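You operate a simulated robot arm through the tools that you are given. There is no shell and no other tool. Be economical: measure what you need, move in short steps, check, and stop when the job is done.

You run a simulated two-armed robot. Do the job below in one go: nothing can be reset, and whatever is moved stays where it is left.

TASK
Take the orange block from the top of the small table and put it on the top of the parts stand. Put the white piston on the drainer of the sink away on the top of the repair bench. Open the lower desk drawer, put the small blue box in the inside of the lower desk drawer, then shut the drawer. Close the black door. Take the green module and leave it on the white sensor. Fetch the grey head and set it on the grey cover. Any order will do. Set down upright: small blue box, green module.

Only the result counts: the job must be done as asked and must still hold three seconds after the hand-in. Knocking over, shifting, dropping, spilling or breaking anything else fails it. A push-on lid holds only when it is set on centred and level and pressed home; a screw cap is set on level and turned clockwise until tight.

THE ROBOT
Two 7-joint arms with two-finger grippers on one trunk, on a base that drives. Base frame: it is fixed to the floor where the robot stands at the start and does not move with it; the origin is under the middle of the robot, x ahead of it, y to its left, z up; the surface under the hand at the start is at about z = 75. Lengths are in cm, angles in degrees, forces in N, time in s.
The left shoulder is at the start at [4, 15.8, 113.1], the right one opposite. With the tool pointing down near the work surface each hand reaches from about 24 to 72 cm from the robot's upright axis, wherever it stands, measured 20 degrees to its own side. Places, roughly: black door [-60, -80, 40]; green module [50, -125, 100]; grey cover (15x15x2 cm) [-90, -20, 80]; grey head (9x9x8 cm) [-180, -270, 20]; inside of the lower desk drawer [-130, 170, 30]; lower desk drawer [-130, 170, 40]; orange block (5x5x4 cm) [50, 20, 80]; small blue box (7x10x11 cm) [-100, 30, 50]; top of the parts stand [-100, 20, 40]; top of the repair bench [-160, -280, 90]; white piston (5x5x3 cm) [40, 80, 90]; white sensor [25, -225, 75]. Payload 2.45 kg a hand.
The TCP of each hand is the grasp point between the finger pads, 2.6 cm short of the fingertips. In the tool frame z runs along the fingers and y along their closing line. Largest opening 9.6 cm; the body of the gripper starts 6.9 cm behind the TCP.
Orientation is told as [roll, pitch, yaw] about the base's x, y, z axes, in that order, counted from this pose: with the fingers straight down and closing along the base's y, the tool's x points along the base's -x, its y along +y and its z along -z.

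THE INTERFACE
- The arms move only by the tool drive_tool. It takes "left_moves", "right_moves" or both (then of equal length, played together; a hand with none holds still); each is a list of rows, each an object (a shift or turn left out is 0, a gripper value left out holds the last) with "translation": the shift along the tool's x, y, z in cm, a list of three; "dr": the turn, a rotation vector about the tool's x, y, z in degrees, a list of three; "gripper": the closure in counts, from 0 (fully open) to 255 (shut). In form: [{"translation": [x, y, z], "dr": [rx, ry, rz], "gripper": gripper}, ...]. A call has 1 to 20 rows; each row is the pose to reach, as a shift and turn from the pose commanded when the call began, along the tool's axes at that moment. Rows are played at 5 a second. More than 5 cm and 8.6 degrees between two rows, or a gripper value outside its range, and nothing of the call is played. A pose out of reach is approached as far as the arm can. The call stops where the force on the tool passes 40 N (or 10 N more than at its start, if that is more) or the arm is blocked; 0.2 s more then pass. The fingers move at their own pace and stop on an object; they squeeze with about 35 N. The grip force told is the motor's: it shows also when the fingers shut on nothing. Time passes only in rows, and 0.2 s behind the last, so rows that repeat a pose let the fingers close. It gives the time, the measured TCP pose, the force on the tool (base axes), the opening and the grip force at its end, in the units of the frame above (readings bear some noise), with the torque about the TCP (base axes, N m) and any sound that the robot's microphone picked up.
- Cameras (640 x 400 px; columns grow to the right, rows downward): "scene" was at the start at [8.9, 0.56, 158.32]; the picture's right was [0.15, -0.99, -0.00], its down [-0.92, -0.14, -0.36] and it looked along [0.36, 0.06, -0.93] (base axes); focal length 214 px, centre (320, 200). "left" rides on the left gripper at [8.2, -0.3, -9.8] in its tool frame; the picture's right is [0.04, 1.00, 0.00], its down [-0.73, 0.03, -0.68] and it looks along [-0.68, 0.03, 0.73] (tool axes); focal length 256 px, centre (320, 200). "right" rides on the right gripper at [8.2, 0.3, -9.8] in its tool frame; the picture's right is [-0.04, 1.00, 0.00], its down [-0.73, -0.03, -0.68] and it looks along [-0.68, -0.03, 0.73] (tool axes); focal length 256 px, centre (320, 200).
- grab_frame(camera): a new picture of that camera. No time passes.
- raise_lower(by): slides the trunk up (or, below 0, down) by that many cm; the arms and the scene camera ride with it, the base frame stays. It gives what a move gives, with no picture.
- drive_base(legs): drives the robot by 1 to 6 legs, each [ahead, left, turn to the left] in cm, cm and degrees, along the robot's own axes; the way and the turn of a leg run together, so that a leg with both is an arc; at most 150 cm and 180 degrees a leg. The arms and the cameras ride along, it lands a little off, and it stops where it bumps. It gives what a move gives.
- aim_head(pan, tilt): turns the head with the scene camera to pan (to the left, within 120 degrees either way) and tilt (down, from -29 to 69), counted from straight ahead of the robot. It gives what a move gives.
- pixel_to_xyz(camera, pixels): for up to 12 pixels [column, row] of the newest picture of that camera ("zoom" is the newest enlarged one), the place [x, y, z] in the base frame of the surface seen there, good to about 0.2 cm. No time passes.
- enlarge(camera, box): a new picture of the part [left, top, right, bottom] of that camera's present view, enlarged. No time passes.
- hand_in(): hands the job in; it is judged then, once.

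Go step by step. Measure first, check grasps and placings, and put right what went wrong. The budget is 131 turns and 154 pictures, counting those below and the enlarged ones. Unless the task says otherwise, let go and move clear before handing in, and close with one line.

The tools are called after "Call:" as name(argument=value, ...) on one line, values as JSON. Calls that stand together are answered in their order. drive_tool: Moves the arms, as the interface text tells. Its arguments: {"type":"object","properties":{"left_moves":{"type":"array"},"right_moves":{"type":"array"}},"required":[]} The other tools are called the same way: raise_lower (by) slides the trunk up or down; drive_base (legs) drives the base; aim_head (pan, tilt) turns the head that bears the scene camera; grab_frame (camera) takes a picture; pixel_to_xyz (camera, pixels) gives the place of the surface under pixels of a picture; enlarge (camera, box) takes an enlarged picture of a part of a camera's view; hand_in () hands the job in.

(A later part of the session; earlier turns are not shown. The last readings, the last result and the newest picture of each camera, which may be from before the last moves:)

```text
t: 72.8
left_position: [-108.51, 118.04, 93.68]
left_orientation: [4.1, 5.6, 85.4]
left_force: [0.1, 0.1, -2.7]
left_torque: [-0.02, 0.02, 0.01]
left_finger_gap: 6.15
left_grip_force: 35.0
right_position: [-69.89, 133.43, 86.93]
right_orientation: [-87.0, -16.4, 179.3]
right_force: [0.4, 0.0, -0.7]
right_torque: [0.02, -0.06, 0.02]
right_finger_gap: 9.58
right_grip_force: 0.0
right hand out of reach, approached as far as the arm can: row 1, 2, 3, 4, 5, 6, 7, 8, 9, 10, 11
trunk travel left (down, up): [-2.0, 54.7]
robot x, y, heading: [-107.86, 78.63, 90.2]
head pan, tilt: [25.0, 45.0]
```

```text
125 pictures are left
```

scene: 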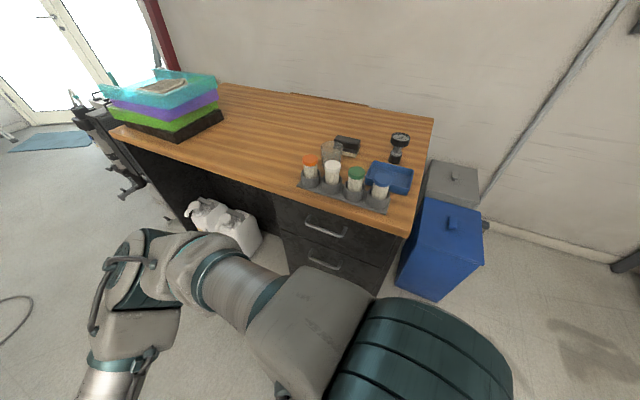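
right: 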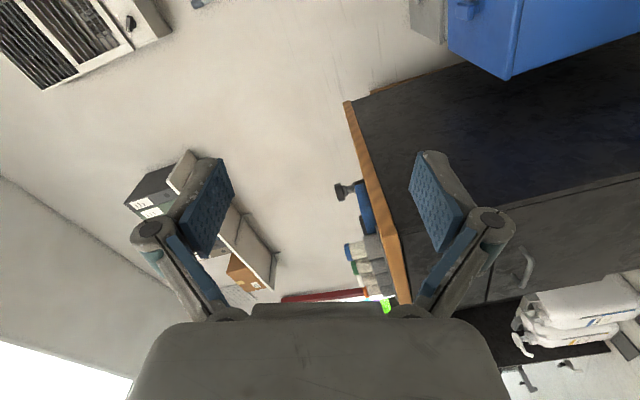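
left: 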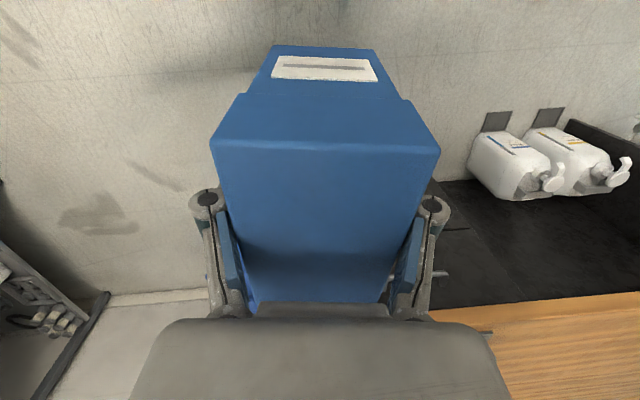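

The tool now points forward but is still 16° short of full roll. I'll extend forward, where the arm likely reaches better, and see.

Call:
drive_tool(right_moves=[{"translation": [0, 0, 4]}, {"translation": [0, 0, 8]}, {"translation": [0, 0, 8]}, {"translation": [0, 0, 8]}])

```text
t: 73.8
left_position: [-108.64, 117.96, 93.82]
left_orientation: [3.9, 5.5, 85.4]
left_force: [0.8, -0.5, -0.7]
left_torque: [0.0, 0.02, -0.01]
left_finger_gap: 6.12
left_grip_force: 35.5
right_position: [-70.62, 139.42, 87.11]
right_orientation: [-86.6, -19.1, 179.0]
right_force: [-0.2, 0.0, -0.2]
right_torque: [0.02, -0.02, -0.01]
right_finger_gap: 9.61
right_grip_force: 0.1
right hand out of reach, approached as far as the arm can: row 1, 2, 3, 4
trunk travel left (down, up): [-2.0, 54.7]
robot x, y, heading: [-107.61, 78.3, 89.9]
head pan, tilt: [25.0, 45.0]
```

It's stuck at a joint limit; I'll roll the other way (camera to the left side) instead.

Call:
drive_tool(right_moves=[{"dr": [0, 0, 8.5]}, {"dr": [0, 0, 17]}, {"dr": [0, 0, 25.5]}, {"dr": [0, 0, 34]}, {"dr": [0, 0, 42.5]}, {"dr": [0, 0, 51]}, {"dr": [0, 0, 59.5]}, {"dr": [0, 0, 68]}, {"dr": [0, 0, 76.5]}, {"dr": [0, 0, 85]}, {"dr": [0, 0, 93.5]}, {"dr": [0, 0, 102]}, {"dr": [0, 0, 110.5]}, {"dr": [0, 0, 119]}, {"dr": [0, 0, 127.5]}, {"dr": [0, 0, 136]}, {"dr": [0, 0, 144.5]}, {"dr": [0, 0, 153]}, {"dr": [0, 0, 161.5]}, {"dr": [0, 0, 170]}])

Call:
drive_tool(right_moves=[{"translation": [0, 0, 0]}])

```text
t: 78.0
left_position: [-108.73, 117.93, 93.71]
left_orientation: [3.8, 5.4, 85.4]
left_force: [-0.2, 0.2, -1.3]
left_torque: [-0.01, -0.04, 0.04]
left_finger_gap: 6.15
left_grip_force: 35.2
right_position: [-70.91, 139.4, 87.16]
right_orientation: [87.0, 6.6, -0.2]
right_force: [0.1, 0.6, 0.1]
right_torque: [0.0, 0.0, -0.02]
right_finger_gap: 9.62
right_grip_force: 0.1
trunk travel left (down, up): [-2.0, 54.7]
robot x, y, heading: [-107.73, 78.19, 90.0]
head pan, tilt: [25.0, 45.0]
```

```text
t: 78.4
left_position: [-108.53, 117.95, 93.86]
left_orientation: [3.9, 5.4, 85.3]
left_force: [-1.1, 0.5, -2.3]
left_torque: [-0.01, 0.0, 0.04]
left_finger_gap: 6.13
left_grip_force: 35.2
right_position: [-70.76, 139.36, 87.27]
right_orientation: [86.9, 6.4, -0.2]
right_force: [-0.6, 0.1, -0.8]
right_torque: [0.0, -0.01, -0.01]
right_finger_gap: 9.6
right_grip_force: 0.1
trunk travel left (down, up): [-2.0, 54.7]
robot x, y, heading: [-107.72, 78.49, 90.0]
head pan, tilt: [25.0, 45.0]
```

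That roll is reachable: tool forward, fingers closing vertically. I'll bring the right hand in and down to handle height.

Call:
drive_tool(right_moves=[{"translation": [1.5, -3.5, 0], "dr": [0, 0, -3]}, {"translation": [3, -7, 0], "dr": [0, 0, -6]}, {"translation": [4.5, -10.5, 0], "dr": [0, 0, -6]}, {"translation": [6, -14, 0], "dr": [0, 0, -6]}, {"translation": [7.5, -17.5, 0], "dr": [0, 0, -6]}, {"translation": [9, -21, 0], "dr": [0, 0, -6]}, {"translation": [10.5, -24.5, 0], "dr": [0, 0, -6]}, {"translation": [12, -28, 0], "dr": [0, 0, -6]}, {"translation": [14, -32, 0], "dr": [0, 0, -6]}, {"translation": [16, -32, 0], "dr": [0, 0, -6]}])

Call:
drive_base(legs=[[5, 0, 0], [0, 35, 0]])

Call:
grab_frame(camera="right")

Call:
grab_frame(camera="scene")

```text
t: 80.6
left_position: [-108.71, 117.9, 93.69]
left_orientation: [3.8, 5.5, 85.4]
left_force: [0.0, 0.0, -1.5]
left_torque: [0.03, 0.06, 0.0]
left_finger_gap: 6.11
left_grip_force: 35.1
right_position: [-78.93, 136.86, 87.75]
right_orientation: [86.7, 0.5, 0.2]
right_force: [-0.1, 0.1, -0.3]
right_torque: [-0.01, 0.0, -0.01]
right_finger_gap: 9.57
right_grip_force: 0.2
right hand out of reach, approached as far as the arm can: row 1, 2, 3, 4, 5, 6, 7, 8, 9, 10
trunk travel left (down, up): [-2.0, 54.7]
robot x, y, heading: [-107.83, 78.41, 89.7]
head pan, tilt: [25.0, 45.0]
```

```text
t: 83.3
left_position: [-142.37, 122.92, 93.73]
left_orientation: [3.9, 5.5, 85.5]
left_force: [-0.1, -0.4, -1.7]
left_torque: [-0.02, -0.04, 0.0]
left_finger_gap: 6.14
left_grip_force: 35.1
right_position: [-112.56, 141.88, 87.71]
right_orientation: [86.7, 0.4, 0.3]
right_force: [1.0, -0.4, -0.6]
right_torque: [-0.03, 0.01, -0.01]
right_finger_gap: 9.61
right_grip_force: 0.0
trunk travel left (down, up): [-2.0, 54.7]
robot x, y, heading: [-141.41, 83.18, 90.1]
head pan, tilt: [25.0, 45.0]
```

```text
124 pictures are left
```

right: 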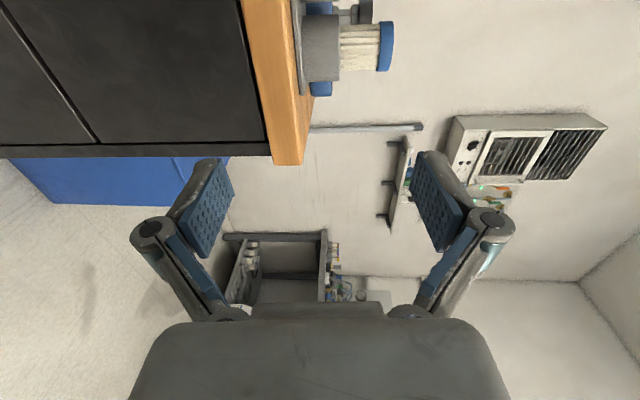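

```text
123 pictures are left
```

scene: 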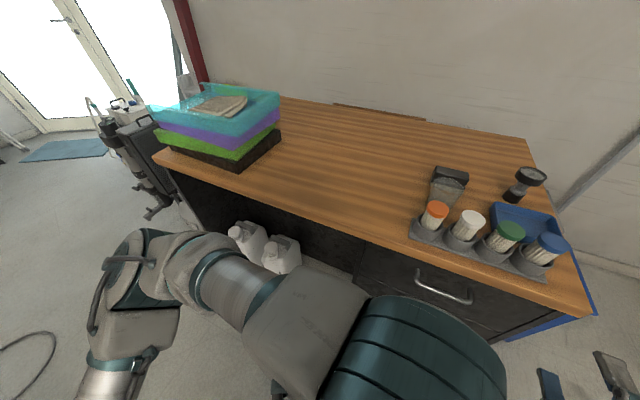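

The arm can't point level that low, so I'll use a 45° downward tilt with a partly open grip (4 cm), which still clears the drawer front behind the bar. Moving to a pre-grasp point.

Call:
drive_tool(right_moves=[{"translation": [1.3, -2.2, 0.3], "dr": [5, 0, 0], "gripper": 150}, {"translation": [2.6, -4.4, 0.6], "dr": [10, 0, 0]}, {"translation": [3.9, -6.6, 0.9], "dr": [15, 0, 0]}, {"translation": [5.2, -8.8, 1.2], "dr": [20, 0, 0]}, {"translation": [6.5, -11, 1.5], "dr": [25, 0, 0]}, {"translation": [7.8, -13.2, 1.8], "dr": [30, 0, 0]}, {"translation": [9.1, -15.4, 2.1], "dr": [35, 0, 0]}, {"translation": [10.4, -17.6, 2.4], "dr": [40, 0, 0]}, {"translation": [11.7, -19.8, 2.7], "dr": [42, 0, 0]}, {"translation": [13, -22, 3], "dr": [42, 0, 0]}, {"translation": [13.7, -24, 3.2], "dr": [42, 0, 0]}, {"translation": [13.7, -24, 3.2], "dr": [42, 0, 0]}])

Call:
grab_frame(camera="right")

```text
t: 85.9
left_position: [-142.82, 122.42, 94.08]
left_orientation: [3.8, 5.1, 85.4]
left_force: [-0.5, 0.6, -1.0]
left_torque: [0.0, 0.02, -0.01]
left_finger_gap: 6.15
left_grip_force: 35.0
right_position: [-126.48, 143.14, 64.1]
right_orientation: [45.0, 0.2, 0.3]
right_force: [0.1, -0.6, -0.3]
right_torque: [0.05, 0.0, 0.02]
right_finger_gap: 3.95
right_grip_force: 0.1
right hand out of reach, approached as far as the arm can: row 1, 2
trunk travel left (down, up): [-2.0, 54.7]
robot x, y, heading: [-141.49, 83.02, 90.3]
head pan, tilt: [25.0, 45.0]
```

```text
122 pictures are left
```

right: 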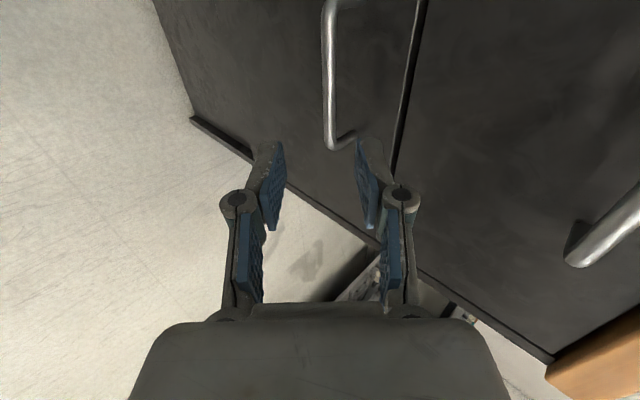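

Call:
pixel_to_xyz(camera="right", pixels=[[328, 20], [328, 70], [332, 125], [345, 142], [330, 100], [580, 258], [620, 215], [400, 110]])

```text
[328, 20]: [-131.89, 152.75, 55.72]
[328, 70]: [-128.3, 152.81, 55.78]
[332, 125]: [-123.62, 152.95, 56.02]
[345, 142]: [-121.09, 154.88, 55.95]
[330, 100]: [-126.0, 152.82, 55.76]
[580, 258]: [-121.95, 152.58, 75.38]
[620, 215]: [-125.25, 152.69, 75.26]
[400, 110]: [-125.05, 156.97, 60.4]
```

Call:
drive_tool(right_moves=[{"translation": [0, 1.0, 0], "gripper": 165}, {"translation": [0, 1.0, 4]}, {"translation": [0, 1.0, 8]}, {"translation": [0, 1.0, 10]}, {"translation": [0, 1.0, 11.9]}, {"translation": [0, 1.0, 11.9]}])

Call:
grab_frame(camera="right")

```text
t: 87.3
left_position: [-142.75, 122.25, 93.92]
left_orientation: [3.8, 5.1, 85.5]
left_force: [0.1, 0.2, -1.2]
left_torque: [0.04, -0.01, 0.06]
left_finger_gap: 6.13
left_grip_force: 35.5
right_position: [-126.74, 152.44, 56.19]
right_orientation: [45.1, 0.3, 0.4]
right_force: [-1.0, 0.3, 0.1]
right_torque: [-0.02, -0.03, 0.0]
right_finger_gap: 3.39
right_grip_force: 0.0
trunk travel left (down, up): [-2.0, 54.7]
robot x, y, heading: [-141.47, 83.08, 90.3]
head pan, tilt: [25.0, 45.0]
```

```text
121 pictures are left
```

right: 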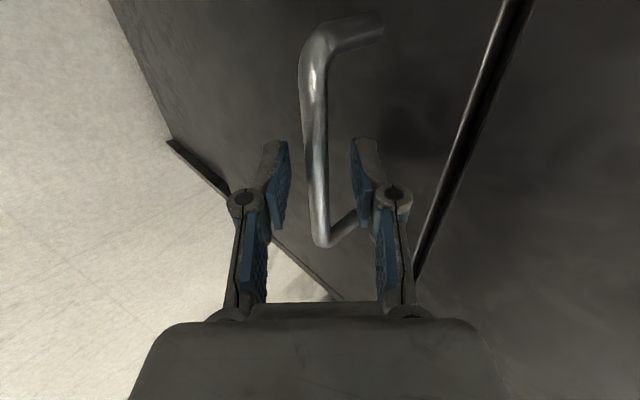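

The bar is between the fingers. I'll close and pull, while shifting the left hand out of the way.

Call:
drive_tool(left_moves=[{"translation": [0, 4, 0]}, {"translation": [0, 8, 0]}, {"translation": [0, 12, 0]}, {"translation": [0, 12, 0]}, {"translation": [0, 12, 0]}, {"translation": [0, 12, 0]}, {"translation": [0, 12, 0]}, {"translation": [0, 12, 0]}, {"translation": [0, 12, 0]}, {"translation": [0, 12, 0]}], right_moves=[{"gripper": 255}, {"gripper": 255}, {"gripper": 255}, {"translation": [0, -1.4, -1.4]}, {"translation": [0, -2.8, -2.8]}, {"translation": [0, -4.2, -4.2]}, {"translation": [0, -5.6, -5.6]}, {"translation": [0, -7, -7]}, {"translation": [0, -8.4, -8.4]}, {"translation": [0, -9.8, -9.8]}])

Call:
grab_frame(camera="scene")

```text
t: 89.5
left_position: [-154.94, 123.48, 94.74]
left_orientation: [3.6, 5.2, 85.5]
left_force: [0.1, 0.7, -2.3]
left_torque: [-0.02, 0.0, 0.0]
left_finger_gap: 6.12
left_grip_force: 35.2
right_position: [-126.89, 138.43, 56.12]
right_orientation: [44.6, 0.1, 0.5]
right_force: [-1.7, -1.5, -13.0]
right_torque: [-0.08, 0.81, -0.18]
right_finger_gap: 1.09
right_grip_force: 38.2
trunk travel left (down, up): [-2.0, 54.7]
robot x, y, heading: [-141.5, 83.63, 90.3]
head pan, tilt: [25.0, 45.0]
```

```text
120 pictures are left
```

scene: 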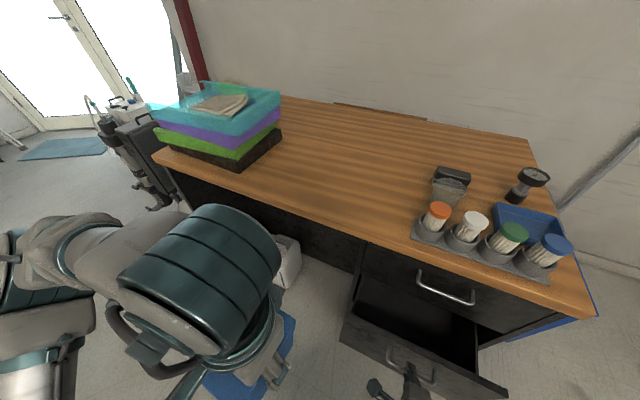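

The drawer is sliding out (14 cm). I'll pull another 11 cm.

Call:
drive_tool(right_moves=[{"translation": [0, -1.4, -1.4]}, {"translation": [0, -2.8, -2.8]}, {"translation": [0, -4.2, -4.2]}, {"translation": [0, -5.6, -5.6]}, {"translation": [0, -7, -7]}, {"translation": [0, -8, -8]}])

Call:
grab_frame(camera="scene")

```text
t: 90.9
left_position: [-155.0, 123.02, 94.92]
left_orientation: [3.5, 4.8, 85.4]
left_force: [-0.2, 0.8, -2.4]
left_torque: [-0.04, -0.05, 0.01]
left_finger_gap: 6.14
left_grip_force: 35.2
right_position: [-127.58, 130.46, 55.64]
right_orientation: [46.8, -0.2, -0.5]
right_force: [22.5, -0.2, 17.6]
right_torque: [0.07, 0.32, -0.54]
right_finger_gap: 1.09
right_grip_force: 37.8
right hand out of reach, approached as far as the arm can: row 4, 5, 6
trunk travel left (down, up): [-2.0, 54.7]
robot x, y, heading: [-141.32, 83.25, 90.1]
head pan, tilt: [25.0, 45.0]
stopped in row 6 (right hand): the force on the tool passed its limit at 62 N (the readings are from after the stop); the commanded pose is now the measured one
```

```text
119 pictures are left
```

scene: 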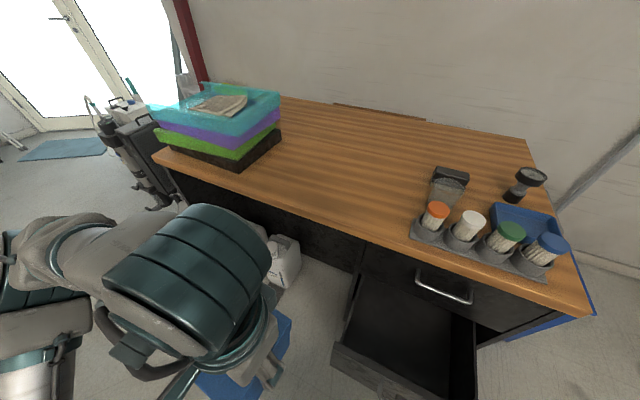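

The drawer is 22 cm open, enough. I'll release the handle, back the right hand off, and measure the inside.

Call:
drive_tool(right_moves=[{"gripper": 165}, {"gripper": 165}, {"translation": [0, 0, -3]}, {"translation": [0, 0, -6]}, {"translation": [0, 0, -9]}, {"translation": [0, 0, -12]}])

Call:
aim_head(pan=-15, tilt=55)

Call:
grab_frame(camera="scene")

```text
t: 92.3
left_position: [-155.08, 123.04, 94.89]
left_orientation: [3.5, 4.7, 85.4]
left_force: [-0.4, 0.8, -1.7]
left_torque: [-0.06, -0.06, 0.06]
left_finger_gap: 6.14
left_grip_force: 34.5
right_position: [-130.4, 130.51, 57.28]
right_orientation: [46.1, 0.2, 0.1]
right_force: [0.4, -1.8, -2.8]
right_torque: [-0.03, 0.02, -0.02]
right_finger_gap: 3.59
right_grip_force: 1.3
right hand out of reach, approached as far as the arm can: row 3, 4, 5, 6
trunk travel left (down, up): [-2.0, 54.7]
robot x, y, heading: [-141.42, 83.45, 90.2]
head pan, tilt: [25.0, 45.0]
```

```text
t: 93.4
left_position: [-155.06, 122.98, 94.8]
left_orientation: [3.5, 4.8, 85.4]
left_force: [0.3, 0.2, -1.5]
left_torque: [-0.02, 0.0, 0.01]
left_finger_gap: 6.16
left_grip_force: 34.4
right_position: [-130.46, 130.53, 57.47]
right_orientation: [46.3, 0.1, 0.0]
right_force: [-0.6, -0.6, -3.5]
right_torque: [-0.04, 0.07, -0.01]
right_finger_gap: 3.59
right_grip_force: 1.5
trunk travel left (down, up): [-2.0, 54.7]
robot x, y, heading: [-141.65, 83.03, 89.9]
head pan, tilt: [-15.0, 55.0]
```

```text
118 pictures are left
```

scene: 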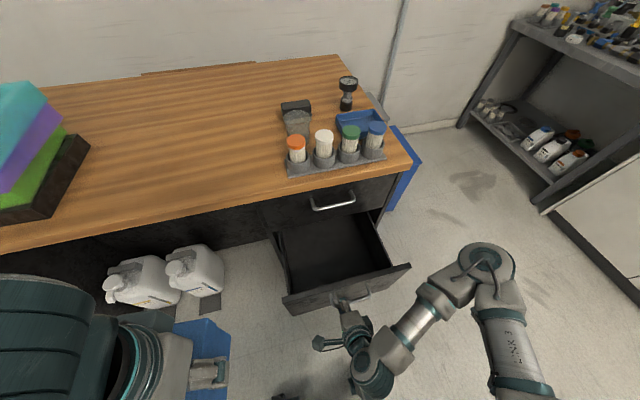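

The arm is at its fold limit and can't back off at this tilt. I'll tip the tool further down about the bar, then lift straight up off it.

Call:
drive_tool(right_moves=[{"translation": [0, 0.15, 0.05], "dr": [7, 0, 0], "gripper": 150}, {"translation": [0, 0.3, 0.1], "dr": [14, 0, 0]}, {"translation": [0, 0.45, 0.15], "dr": [21, 0, 0]}, {"translation": [0, 0.6, 0.2], "dr": [28, 0, 0]}, {"translation": [0, 0.75, 0.24], "dr": [35, 0, 0]}, {"translation": [0, 2.2, -1.2], "dr": [35, 0, 0]}, {"translation": [0, 3.6, -2.6], "dr": [35, 0, 0]}, {"translation": [0, 5.7, -4.7], "dr": [35, 0, 0]}, {"translation": [0, 7.8, -6.8], "dr": [35, 0, 0]}])

Call:
enlarge(camera="scene", box=[240, 170, 440, 330])

```text
t: 95.4
left_position: [-155.0, 122.89, 94.92]
left_orientation: [3.6, 4.8, 85.4]
left_force: [0.3, 1.1, -2.2]
left_torque: [0.02, 0.02, -0.04]
left_finger_gap: 6.15
left_grip_force: 34.6
right_position: [-130.18, 130.84, 67.3]
right_orientation: [11.3, 0.1, -0.1]
right_force: [0.1, -1.3, 0.4]
right_torque: [0.01, 0.01, 0.0]
right_finger_gap: 3.98
right_grip_force: 0.0
trunk travel left (down, up): [-2.0, 54.7]
robot x, y, heading: [-141.12, 83.31, 90.3]
head pan, tilt: [-15.0, 55.0]
```

```text
2.50 times, centred on (340, 250) of scene
```

zoom: 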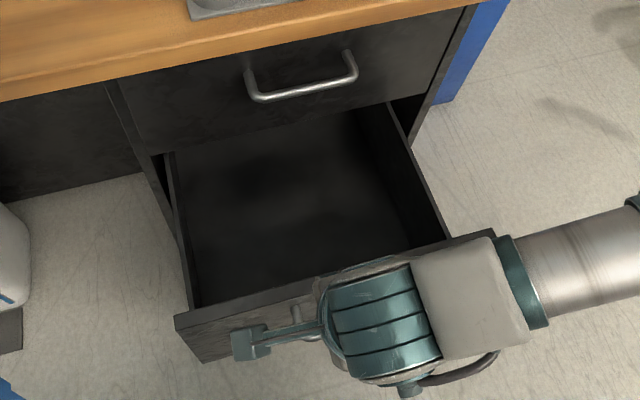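

Call:
pixel_to_xyz(camera="zoom", pixels=[[180, 318], [440, 240], [200, 290], [260, 230], [300, 180], [340, 200], [180, 200], [300, 245], [300, 140], [380, 160], [235, 310]])

Call:
drive_tool(right_moves=[{"translation": [0, 0, -5]}, {"translation": [-4, 0, -9]}, {"translation": [-8, 0, -12]}, {"translation": [-12, 0, -15]}, {"translation": [-16, 0, -18]}, {"translation": [-20, 0, -18]}])

```text
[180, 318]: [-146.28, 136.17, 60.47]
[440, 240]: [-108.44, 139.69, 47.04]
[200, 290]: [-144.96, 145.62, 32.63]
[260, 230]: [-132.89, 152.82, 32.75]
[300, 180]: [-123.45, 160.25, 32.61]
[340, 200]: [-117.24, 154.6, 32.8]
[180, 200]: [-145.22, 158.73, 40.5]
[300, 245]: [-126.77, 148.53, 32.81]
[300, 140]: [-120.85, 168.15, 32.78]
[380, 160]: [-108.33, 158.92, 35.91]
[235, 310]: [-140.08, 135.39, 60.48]
```

```text
refused: row 2 steps farther than a row can; nothing moved
```

The drawer floor is at z=32.7, the inside opening spans y 138–157. I'll take the right hand up and out to the right (smaller steps).

Call:
drive_tool(right_moves=[{"translation": [0, 0, -5]}, {"translation": [-3, 0, -8.5]}, {"translation": [-6, 0, -12]}, {"translation": [-9, 0, -15]}, {"translation": [-13, 0, -18]}, {"translation": [-18, 0, -18]}, {"translation": [-22, 0, -18]}])

Call:
drive_base(legs=[[0, -20, 0], [11, 0, 0]])

Call:
grab_frame(camera="scene")

```text
t: 97.0
left_position: [-154.76, 122.93, 95.01]
left_orientation: [3.7, 4.8, 85.4]
left_force: [-0.9, 0.5, -1.6]
left_torque: [0.01, -0.01, -0.01]
left_finger_gap: 6.13
left_grip_force: 35.2
right_position: [-107.8, 127.21, 84.87]
right_orientation: [11.3, 0.2, 0.0]
right_force: [-0.1, -0.7, -0.3]
right_torque: [0.02, 0.02, -0.01]
right_finger_gap: 3.94
right_grip_force: 0.0
trunk travel left (down, up): [-2.0, 54.7]
robot x, y, heading: [-141.24, 82.98, 90.1]
head pan, tilt: [-15.0, 55.0]
```

```text
t: 99.3
left_position: [-135.25, 133.94, 94.92]
left_orientation: [3.5, 4.9, 85.7]
left_force: [-0.7, 0.0, -1.6]
left_torque: [-0.01, -0.06, 0.02]
left_finger_gap: 6.14
left_grip_force: 35.1
right_position: [-88.33, 138.49, 84.9]
right_orientation: [11.2, 0.1, 0.4]
right_force: [-0.3, 0.0, -0.5]
right_torque: [-0.01, 0.01, -0.01]
right_finger_gap: 3.94
right_grip_force: 0.0
trunk travel left (down, up): [-2.0, 54.7]
robot x, y, heading: [-121.7, 94.29, 90.5]
head pan, tilt: [-15.0, 55.0]
```

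```text
116 pictures are left
```

scene: 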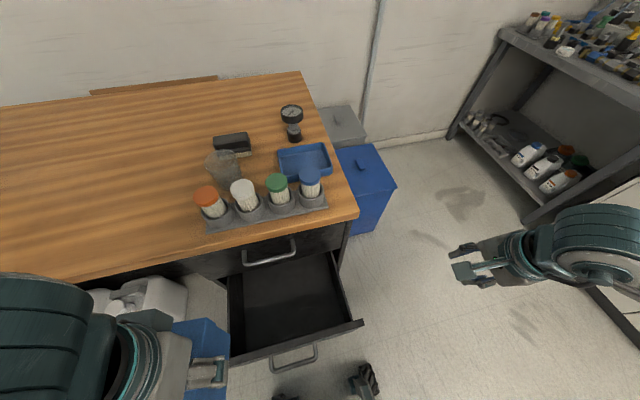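

The upper handle would crowd my wrist, so I'll open the drawer further by gripping its front panel's top edge (y≈136, z=60.5) with the right hand pointing straight down at x≈−112.

Call:
drive_tool(right_moves=[{"translation": [4.5, -0.6, 0], "dr": [4, 0, 0], "gripper": 120}, {"translation": [9, -1.2, 0], "dr": [8, 0, 0]}, {"translation": [13.5, -1.8, 0], "dr": [11.3, 0, 0]}, {"translation": [18, -2.4, 0], "dr": [11.3, 0, 0]}, {"translation": [22.5, -3, 0], "dr": [11.3, 0, 0]}, {"translation": [23.7, -3.8, 4.5], "dr": [11.3, 0, 0]}, {"translation": [23.7, -4.8, 9], "dr": [11.3, 0, 0]}, {"translation": [23.7, -5.6, 13], "dr": [11.3, 0, 0]}, {"translation": [23.7, -6.1, 16], "dr": [11.3, 0, 0]}, {"translation": [23.7, -6.1, 16], "dr": [11.3, 0, 0]}])

Call:
grab_frame(camera="right")

```text
t: 101.5
left_position: [-135.45, 133.35, 95.1]
left_orientation: [3.5, 4.6, 85.7]
left_force: [-0.3, -0.6, -1.1]
left_torque: [0.0, 0.0, 0.03]
left_finger_gap: 6.14
left_grip_force: 35.2
right_position: [-111.86, 134.93, 68.64]
right_orientation: [0.4, -0.1, 0.4]
right_force: [0.4, 0.0, 0.5]
right_torque: [0.01, -0.02, -0.02]
right_finger_gap: 5.07
right_grip_force: 0.1
trunk travel left (down, up): [-2.0, 54.7]
robot x, y, heading: [-121.64, 94.08, 90.5]
head pan, tilt: [-15.0, 55.0]
```

```text
115 pictures are left
```

right: 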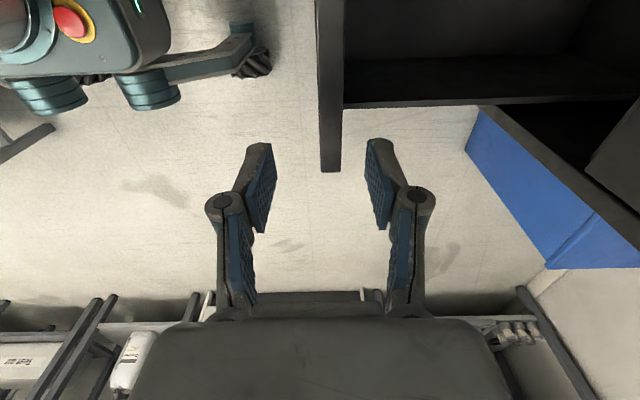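

Call:
pixel_to_xyz(camera="right", pixels=[[330, 160], [330, 100], [323, 120], [340, 100], [316, 60], [343, 60], [330, 30]])

```text
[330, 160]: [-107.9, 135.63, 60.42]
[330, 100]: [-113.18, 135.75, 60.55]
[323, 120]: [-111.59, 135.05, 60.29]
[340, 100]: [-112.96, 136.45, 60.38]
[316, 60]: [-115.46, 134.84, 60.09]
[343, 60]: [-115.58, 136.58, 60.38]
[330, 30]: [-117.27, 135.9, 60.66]
```

Call:
drive_tool(right_moves=[{"translation": [2, 0.7, 3]}, {"translation": [2, 0.7, 6]}, {"translation": [2, 0.7, 8.7]}, {"translation": [2, 0.7, 8.7], "gripper": 255}, {"translation": [2, 0.7, 8.7]}, {"translation": [2, -1.3, 8.7]}, {"translation": [2, -3.3, 8.7]}, {"translation": [2, -5.3, 8.7]}, {"translation": [2, -7.3, 8.7]}, {"translation": [2, -8.3, 8.7]}, {"translation": [2, -8.3, 8.7], "gripper": 120}, {"translation": [2, -8.3, 8.7]}, {"translation": [2, -8.3, 5]}, {"translation": [2, -8.3, 0]}, {"translation": [2, -8.3, -5]}])

Call:
grab_frame(camera="scene")

```text
t: 104.8
left_position: [-135.32, 133.32, 95.26]
left_orientation: [3.6, 4.4, 85.7]
left_force: [0.4, 0.1, -1.0]
left_torque: [0.03, 0.03, 0.0]
left_finger_gap: 6.17
left_grip_force: 34.8
right_position: [-112.8, 127.91, 72.51]
right_orientation: [0.3, -0.1, 0.4]
right_force: [0.1, -0.1, -0.8]
right_torque: [0.03, 0.01, -0.03]
right_finger_gap: 5.08
right_grip_force: 0.1
right hand out of reach, approached as far as the arm can: row 2, 6, 7, 8, 9, 10, 11, 12, 13, 14, 15
trunk travel left (down, up): [-2.0, 54.7]
robot x, y, heading: [-121.34, 94.42, 90.7]
head pan, tilt: [-15.0, 55.0]
```

```text
114 pictures are left
```

scene: 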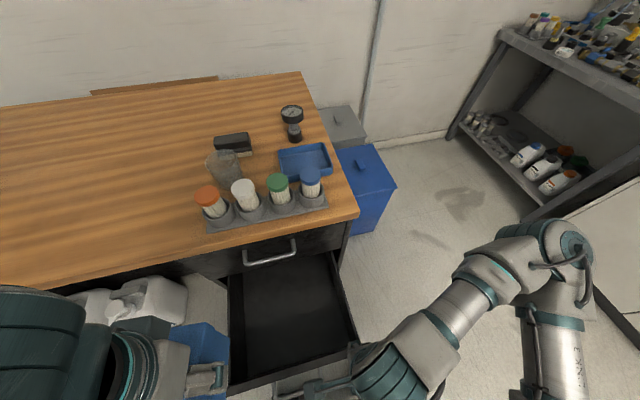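

The drawer is now about 29 cm open. I'll clear the right hand and level the left hand above the drawer.

Call:
drive_tool(right_moves=[{"translation": [0, 0, -4]}, {"translation": [-3, 0, -8]}, {"translation": [-7, 0, -10]}, {"translation": [-11, 0, -12]}, {"translation": [-15, 0, -12]}, {"translation": [-20, 0, -12]}, {"translation": [-20, 0, -12]}], left_moves=[{"translation": [-1.5, 0, 0], "dr": [1.8, -2.3, 0]}, {"translation": [-4, 0, 0], "dr": [3.5, -4.6, 0]}, {"translation": [-7, -1, 0], "dr": [3.5, -4.6, -2]}, {"translation": [-8.5, -3, 2], "dr": [3.5, -4.6, -4.5]}, {"translation": [-8.5, -3, 6], "dr": [3.5, -4.6, -4.5]}, {"translation": [-8.5, -3, 10], "dr": [3.5, -4.6, -4.5]}, {"translation": [-8.5, -3, 10], "dr": [3.5, -4.6, -4.5]}])

Call:
grab_frame(camera="scene")

Call:
grab_frame(camera="left")

```text
t: 106.3
left_position: [-132.46, 140.96, 84.18]
left_orientation: [0.2, -0.1, 90.1]
left_force: [0.0, -0.6, -1.3]
left_torque: [0.0, 0.0, 0.0]
left_finger_gap: 6.14
left_grip_force: 34.7
right_position: [-93.06, 128.31, 84.51]
right_orientation: [0.3, 0.1, 0.4]
right_force: [-0.1, -0.8, 0.4]
right_torque: [0.02, -0.03, -0.01]
right_finger_gap: 5.09
right_grip_force: 0.1
trunk travel left (down, up): [-2.0, 54.7]
robot x, y, heading: [-121.34, 94.59, 90.4]
head pan, tilt: [-15.0, 55.0]
```

```text
113 pictures are left
```

scene: 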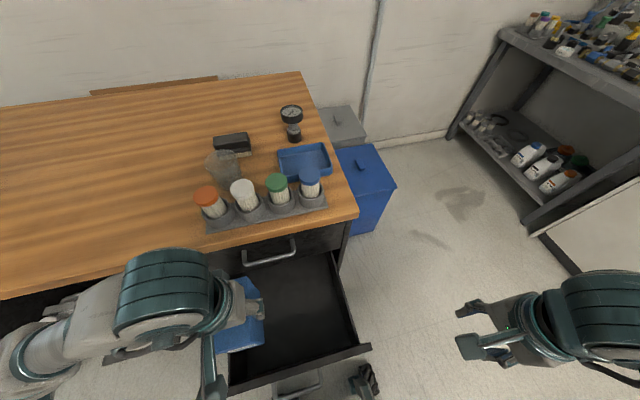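

```text
112 pictures are left
```

left: 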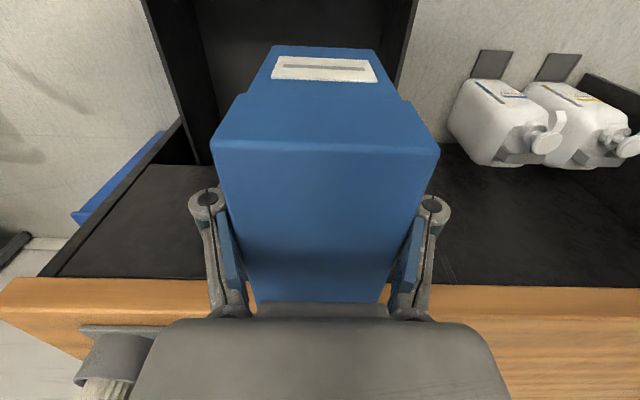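

Call:
pixel_to_xyz(camera="scene", pixels=[[300, 369], [340, 357], [300, 340], [350, 330], [290, 365], [296, 240], [233, 330], [250, 275]])

```text
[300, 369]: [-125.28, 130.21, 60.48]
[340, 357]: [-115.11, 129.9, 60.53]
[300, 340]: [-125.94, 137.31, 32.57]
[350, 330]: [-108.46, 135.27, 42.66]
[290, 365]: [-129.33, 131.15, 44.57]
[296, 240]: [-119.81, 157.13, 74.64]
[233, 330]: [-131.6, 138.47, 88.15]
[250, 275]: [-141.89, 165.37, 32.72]
```

The inside now spans y 131–157. I'll lower the box at x≈−132, y≈144 in one slow descent to just above the floor.

Call:
drive_tool(left_moves=[{"translation": [-3, 0, 4]}, {"translation": [-3, 0, 8.5]}, {"translation": [-3, 0, 13]}, {"translation": [-3, 0, 17.5]}, {"translation": [-3, 0, 22]}, {"translation": [-3, 0, 26.5]}, {"translation": [-3, 0, 31]}, {"translation": [-3, 0, 35]}, {"translation": [-3, 0, 39]}, {"translation": [-3, 0, 42]}, {"translation": [-3, 0, 42]}])

Call:
grab_frame(camera="left")

```text
t: 108.8
left_position: [-132.58, 144.17, 42.44]
left_orientation: [0.3, -0.1, 90.1]
left_force: [0.6, -0.5, -1.3]
left_torque: [0.0, -0.02, 0.01]
left_finger_gap: 6.16
left_grip_force: 35.0
right_position: [-93.09, 128.35, 84.52]
right_orientation: [0.3, 0.1, 0.4]
right_force: [1.1, -0.1, -0.6]
right_torque: [0.03, 0.01, 0.0]
right_finger_gap: 5.08
right_grip_force: 0.1
trunk travel left (down, up): [-2.0, 54.7]
robot x, y, heading: [-121.78, 94.12, 90.5]
head pan, tilt: [-15.0, 55.0]
```

```text
111 pictures are left
```

left: 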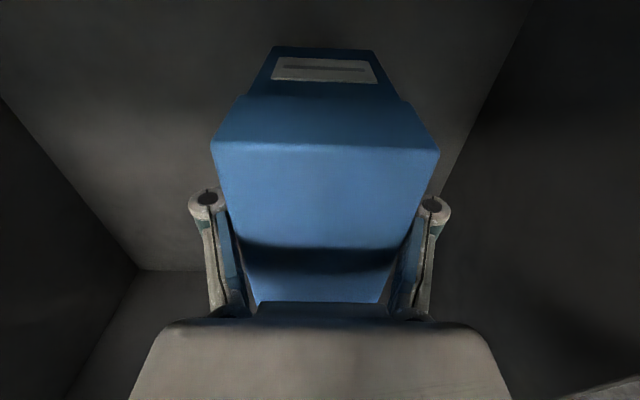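

Call:
drive_tool(left_moves=[{"translation": [0, 0, 1.3]}, {"translation": [0, 0, 2.0]}, {"translation": [0, 0, 2.5]}, {"translation": [0, 0, 2.5], "gripper": 35}, {"translation": [0, 0, 2.5]}, {"translation": [0, 0, 2.5]}])

Call:
grab_frame(camera="left")

```text
t: 110.2
left_position: [-132.43, 143.92, 39.93]
left_orientation: [0.2, -0.2, 90.1]
left_force: [-0.1, 0.4, 0.0]
left_torque: [0.03, -0.02, 0.0]
left_finger_gap: 8.28
left_grip_force: 0.0
right_position: [-92.99, 128.37, 84.47]
right_orientation: [0.2, 0.1, 0.5]
right_force: [-0.8, -0.6, -0.3]
right_torque: [0.01, 0.02, 0.01]
right_finger_gap: 5.08
right_grip_force: 0.1
trunk travel left (down, up): [-2.0, 54.7]
robot x, y, heading: [-121.36, 93.94, 90.3]
head pan, tilt: [-15.0, 55.0]
```

```text
110 pictures are left
```

left: 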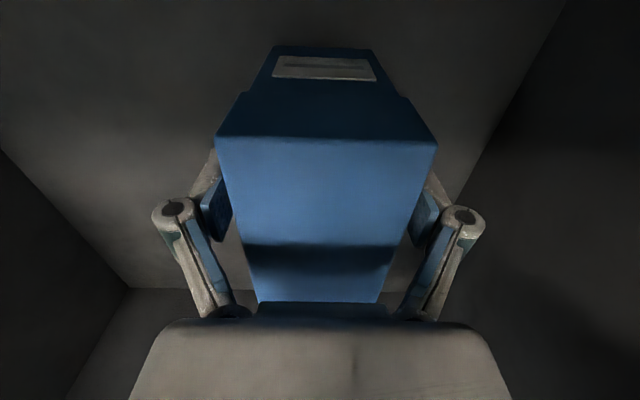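

The box stands on the drawer floor, released. Lifting the left hand straight out.

Call:
drive_tool(left_moves=[{"translation": [0, 0, -4]}, {"translation": [0, 0, -8.5]}, {"translation": [0, 0, -13]}, {"translation": [0, 0, -17.5]}, {"translation": [0, 0, -22]}, {"translation": [0, 0, -26.5]}, {"translation": [0, 0, -31]}, {"translation": [0, 0, -35.5]}, {"translation": [0, 0, -40]}, {"translation": [0, 0, -44]}, {"translation": [3, 0, -46]}, {"translation": [7, 0, -46]}])

Call:
grab_frame(camera="scene")

Call:
grab_frame(camera="left")

```text
t: 112.8
left_position: [-132.52, 137.03, 85.92]
left_orientation: [0.2, -0.1, 90.0]
left_force: [-1.0, 0.7, -0.2]
left_torque: [0.03, 0.01, 0.0]
left_finger_gap: 8.27
left_grip_force: 0.1
right_position: [-92.93, 128.47, 84.5]
right_orientation: [0.3, 0.2, 0.3]
right_force: [0.3, 0.2, -0.6]
right_torque: [0.02, 0.03, 0.04]
right_finger_gap: 5.11
right_grip_force: 0.2
trunk travel left (down, up): [-2.0, 54.7]
robot x, y, heading: [-121.64, 94.33, 90.5]
head pan, tilt: [-15.0, 55.0]
```

```text
109 pictures are left
```

scene: 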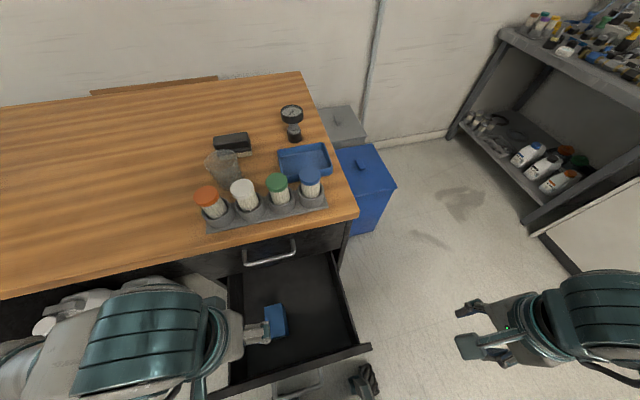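

```text
108 pictures are left
```

left: 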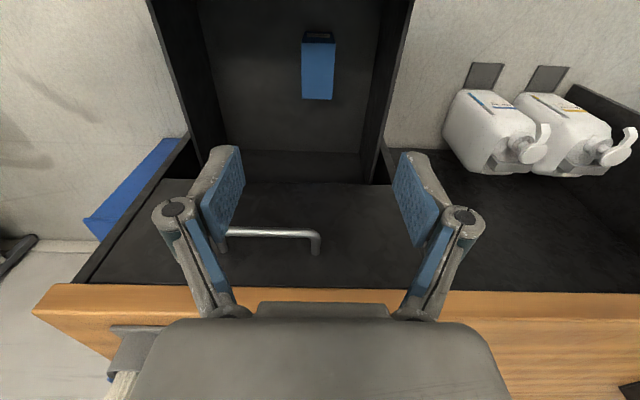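

The box stands upright in the drawer at (318,70). Now I'll back up 10 cm and set the closed right hand in front of the panel, beside the handle, to push it shut.

Call:
drive_base(legs=[[-10.5, 0, 0]])

Call:
drive_tool(right_moves=[{"translation": [5, 0, 0], "gripper": 255}, {"translation": [10, 0, 0]}, {"translation": [15, 0, 0]}, {"translation": [20, 0, 0]}, {"translation": [20, 3, 3]}, {"translation": [20, 5.5, 7]}, {"translation": [20, 5.5, 12]}, {"translation": [20, 5.5, 17]}, {"translation": [20, 5.5, 21]}, {"translation": [20, 5.5, 25]}, {"translation": [20, 5.5, 25]}])

Call:
grab_frame(camera="scene")

```text
t: 113.9
left_position: [-132.54, 126.5, 85.85]
left_orientation: [0.2, -0.3, 90.2]
left_force: [-0.3, 0.1, -0.5]
left_torque: [0.04, -0.01, -0.01]
left_finger_gap: 8.27
left_grip_force: 0.0
right_position: [-92.93, 117.91, 84.45]
right_orientation: [0.3, 0.1, 0.4]
right_force: [1.0, 0.2, 1.0]
right_torque: [0.03, 0.01, -0.01]
right_finger_gap: 5.1
right_grip_force: 0.0
trunk travel left (down, up): [-2.0, 54.7]
robot x, y, heading: [-121.22, 84.03, 90.6]
head pan, tilt: [-15.0, 55.0]
```

```text
t: 116.3
left_position: [-132.58, 125.96, 86.1]
left_orientation: [0.2, -0.5, 90.1]
left_force: [0.0, -0.4, -0.6]
left_torque: [-0.02, 0.01, -0.03]
left_finger_gap: 8.28
left_grip_force: 0.0
right_position: [-113.06, 123.33, 59.83]
right_orientation: [0.7, 0.0, 0.5]
right_force: [0.2, -0.5, 0.3]
right_torque: [0.0, 0.0, 0.01]
right_finger_gap: 0.03
right_grip_force: 29.3
trunk travel left (down, up): [-2.0, 54.7]
robot x, y, heading: [-120.94, 83.88, 90.7]
head pan, tilt: [-15.0, 55.0]
```

```text
107 pictures are left
```

scene: 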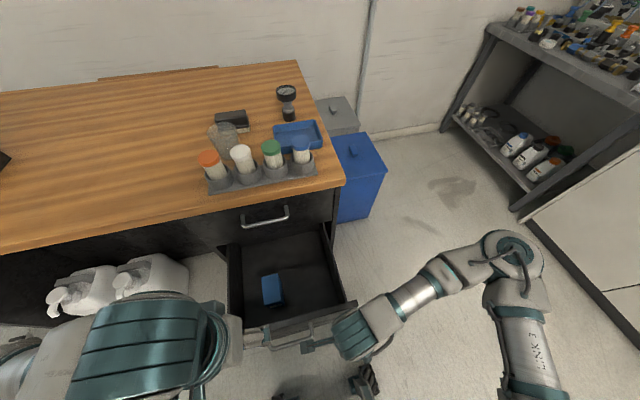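

Call:
drive_tool(right_moves=[{"translation": [0, 1.5, 0.5]}, {"translation": [0, 3, 1]}, {"translation": [0, 4.2, 1.5]}, {"translation": [0, 5.4, 2]}, {"translation": [0, 6.6, 2]}, {"translation": [0, 7.8, 2]}, {"translation": [0, 9, 2]}, {"translation": [0, 10.2, 2], "dr": [-5, 0, 0]}, {"translation": [0, 11.4, 2], "dr": [-10, 0, 0]}, {"translation": [0, 12.6, 2], "dr": [-15, 0, 0]}, {"translation": [0, 13.8, 2], "dr": [-20, 0, 0]}, {"translation": [0, 15, 2], "dr": [-25, 0, 0]}, {"translation": [0, 16.2, 2], "dr": [-30, 0, 0]}, {"translation": [0, 17.4, 2], "dr": [-35, 0, 0]}, {"translation": [0, 18.6, 2], "dr": [-40, 0, 0]}, {"translation": [0, 19.8, 2], "dr": [-45, 0, 0]}, {"translation": [0, 21, 2], "dr": [-45, 0, 0]}])

Call:
grab_frame(camera="scene")

```text
t: 119.9
left_position: [-132.64, 126.02, 85.94]
left_orientation: [0.2, -0.6, 90.2]
left_force: [-0.2, 0.0, -0.3]
left_torque: [-0.02, 0.02, 0.02]
left_finger_gap: 8.29
left_grip_force: 0.2
right_position: [-113.18, 144.16, 58.19]
right_orientation: [45.7, 0.1, 0.4]
right_force: [0.5, -0.5, 0.4]
right_torque: [-0.01, 0.0, 0.0]
right_finger_gap: 0.02
right_grip_force: 28.3
trunk travel left (down, up): [-2.0, 54.7]
robot x, y, heading: [-121.11, 83.92, 90.7]
head pan, tilt: [-15.0, 55.0]
```

```text
106 pictures are left
```

scene: 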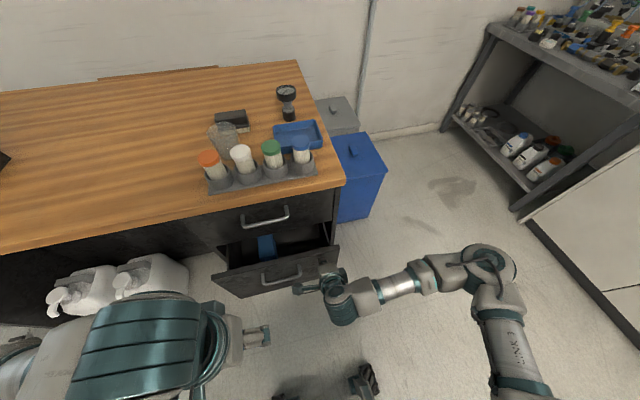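

The drawer is more than half shut, the box still upright. Pushing the rest.

Call:
drive_tool(right_moves=[{"translation": [0, 0.8, 0.8]}, {"translation": [0, 1.6, 1.6]}, {"translation": [0, 2.4, 2.4]}, {"translation": [0, 3.2, 3.2]}, {"translation": [0, 4, 4]}, {"translation": [0, 4.8, 4.8]}, {"translation": [0, 5.5, 5.5]}, {"translation": [0, 6.2, 6.2]}, {"translation": [0, 6.8, 6.8]}, {"translation": [0, 7.3, 7.3]}, {"translation": [0, 7.7, 7.7]}])

Call:
enlarge(camera="scene", box=[200, 180, 380, 320])

Call:
pixel_to_xyz(camera="zoom", pixels=[[100, 230], [300, 180], [200, 130], [170, 240], [60, 140], [200, 220]])

```text
t: 122.3
left_position: [-132.57, 126.05, 86.03]
left_orientation: [0.2, -0.4, 90.3]
left_force: [0.1, -0.1, 0.0]
left_torque: [-0.02, -0.02, 0.02]
left_finger_gap: 8.26
left_grip_force: 0.0
right_position: [-110.73, 153.89, 58.84]
right_orientation: [45.5, 0.0, 0.6]
right_force: [-0.1, -0.6, 0.5]
right_torque: [-0.01, -0.02, 0.03]
right_finger_gap: 0.01
right_grip_force: 28.7
right hand out of reach, approached as far as the arm can: row 1, 2, 3, 4, 5, 6, 7, 8, 9, 10, 11
trunk travel left (down, up): [-2.0, 54.7]
robot x, y, heading: [-121.25, 83.89, 90.5]
head pan, tilt: [-15.0, 55.0]
```

```text
2.86 times, centred on (290, 250) of scene
```

zoom: 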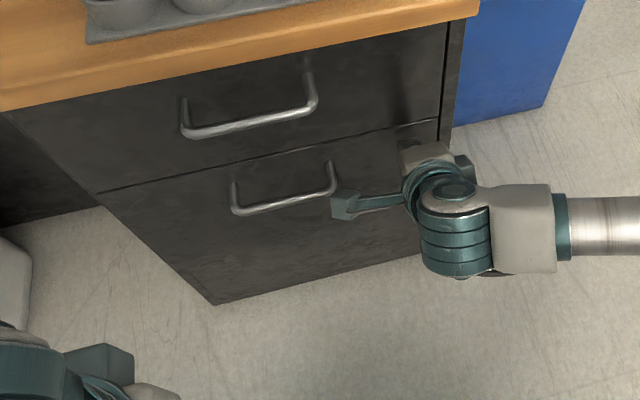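

```text
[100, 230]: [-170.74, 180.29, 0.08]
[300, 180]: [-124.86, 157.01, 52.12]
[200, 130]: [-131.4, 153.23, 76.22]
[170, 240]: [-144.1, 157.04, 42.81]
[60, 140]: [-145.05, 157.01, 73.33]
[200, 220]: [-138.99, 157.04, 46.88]
```

The drawer is flush (front at y=157.0). I'll withdraw the right hand, raise the trunk, and head for the sink.

Call:
drive_tool(right_moves=[{"translation": [0, -2.5, -2.5]}, {"translation": [0, -5, -5]}, {"translation": [0, -7.5, -7.5]}])

Call:
raise_lower(by=30)

Call:
drive_base(legs=[[0, -85, 0]])

```text
t: 123.1
left_position: [-132.61, 126.06, 86.08]
left_orientation: [0.2, -0.4, 90.2]
left_force: [0.3, -0.3, -0.7]
left_torque: [0.0, 0.0, 0.02]
left_finger_gap: 8.28
left_grip_force: 0.0
right_position: [-110.54, 143.32, 58.5]
right_orientation: [45.6, 0.0, 0.4]
right_force: [-0.8, 0.7, 0.2]
right_torque: [0.01, 0.01, 0.0]
right_finger_gap: 0.0
right_grip_force: 28.5
trunk travel left (down, up): [-2.0, 54.7]
robot x, y, heading: [-121.2, 83.79, 90.5]
head pan, tilt: [-15.0, 55.0]
```

```text
t: 126.1
left_position: [-132.51, 126.16, 115.98]
left_orientation: [0.2, -0.6, 90.2]
left_force: [0.4, 0.3, 1.5]
left_torque: [-0.01, 0.0, -0.02]
left_finger_gap: 8.28
left_grip_force: 0.2
right_position: [-110.6, 142.82, 103.0]
right_orientation: [60.3, 0.1, 0.6]
right_force: [0.3, -0.5, -0.5]
right_torque: [0.0, -0.02, -0.01]
right_finger_gap: 0.02
right_grip_force: 28.4
trunk travel left (down, up): [-32.0, 24.7]
robot x, y, heading: [-121.45, 83.65, 90.6]
head pan, tilt: [-15.0, 55.0]
```

```text
t: 130.7
left_position: [-47.11, 127.2, 116.04]
left_orientation: [0.0, -0.4, 90.7]
left_force: [0.4, 0.2, -0.4]
left_torque: [-0.01, -0.02, -0.03]
left_finger_gap: 8.29
left_grip_force: 0.1
right_position: [-25.04, 144.15, 103.02]
right_orientation: [60.4, -0.1, 1.1]
right_force: [-0.3, 0.1, 0.2]
right_torque: [0.0, 0.0, -0.07]
right_finger_gap: 0.0
right_grip_force: 28.7
trunk travel left (down, up): [-32.0, 24.7]
robot x, y, heading: [-35.26, 84.93, 90.8]
head pan, tilt: [-15.0, 55.0]
```

Now I'll put the right tool back pointing down and off to the right, then turn to face the sink.

Call:
drive_tool(right_moves=[{"translation": [-2.5, -0.9, -1.6], "dr": [8, 0, 0]}, {"translation": [-5, -1.9, -3.2], "dr": [16, 0, 0]}, {"translation": [-7.5, -2.8, -4.9], "dr": [24, 0, 0]}, {"translation": [-10, -3.7, -6.5], "dr": [32, 0, 0]}, {"translation": [-12.5, -4.7, -8.1], "dr": [40, 0, 0]}, {"translation": [-15, -5.6, -9.7], "dr": [48, 0, 0]}, {"translation": [-17.5, -6.6, -11.4], "dr": [56, 0, 0]}, {"translation": [-20, -7.5, -13], "dr": [60, 0, 0]}])

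Call:
drive_base(legs=[[0, 0, -91]])

Call:
aim_head(pan=0, tilt=45)

Call:
grab_frame(camera="scene")

```text
t: 132.5
left_position: [-46.88, 126.63, 116.27]
left_orientation: [0.1, -0.6, 90.5]
left_force: [-0.5, -0.3, -0.2]
left_torque: [0.01, 0.01, -0.01]
left_finger_gap: 8.29
left_grip_force: 0.0
right_position: [-4.88, 128.84, 103.07]
right_orientation: [0.5, 0.2, 1.0]
right_force: [0.6, -0.5, 0.2]
right_torque: [-0.01, -0.02, 0.02]
right_finger_gap: 0.01
right_grip_force: 27.8
trunk travel left (down, up): [-32.0, 24.7]
robot x, y, heading: [-34.99, 84.81, 90.9]
head pan, tilt: [-15.0, 55.0]
```

```text
t: 136.8
left_position: [7.28, 94.54, 116.18]
left_orientation: [0.2, -0.7, -2.1]
left_force: [-0.4, -0.2, 0.2]
left_torque: [-0.01, -0.03, 0.02]
left_finger_gap: 8.29
left_grip_force: 0.1
right_position: [7.63, 52.47, 102.92]
right_orientation: [0.6, 0.1, -91.6]
right_force: [0.6, -0.4, -0.2]
right_torque: [-0.01, 0.02, -0.02]
right_finger_gap: 0.01
right_grip_force: 28.7
trunk travel left (down, up): [-32.0, 24.7]
robot x, y, heading: [-35.28, 84.7, -1.7]
head pan, tilt: [-15.0, 55.0]
```

```text
t: 137.6
left_position: [6.87, 94.71, 116.34]
left_orientation: [0.1, -0.9, -2.0]
left_force: [0.4, -0.4, 0.3]
left_torque: [-0.02, -0.02, 0.0]
left_finger_gap: 8.28
left_grip_force: 0.0
right_position: [7.24, 52.68, 103.16]
right_orientation: [0.7, 0.0, -91.7]
right_force: [-0.1, -0.9, 0.2]
right_torque: [-0.01, -0.02, -0.02]
right_finger_gap: 0.01
right_grip_force: 29.2
trunk travel left (down, up): [-32.0, 24.7]
robot x, y, heading: [-35.37, 84.67, -1.7]
head pan, tilt: [0.0, 45.0]
```

```text
104 pictures are left
```

scene: 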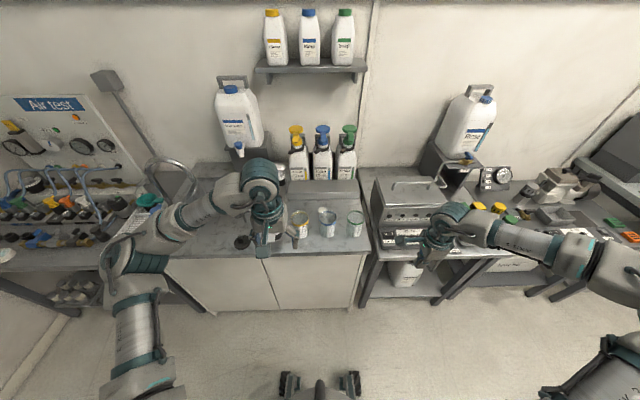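

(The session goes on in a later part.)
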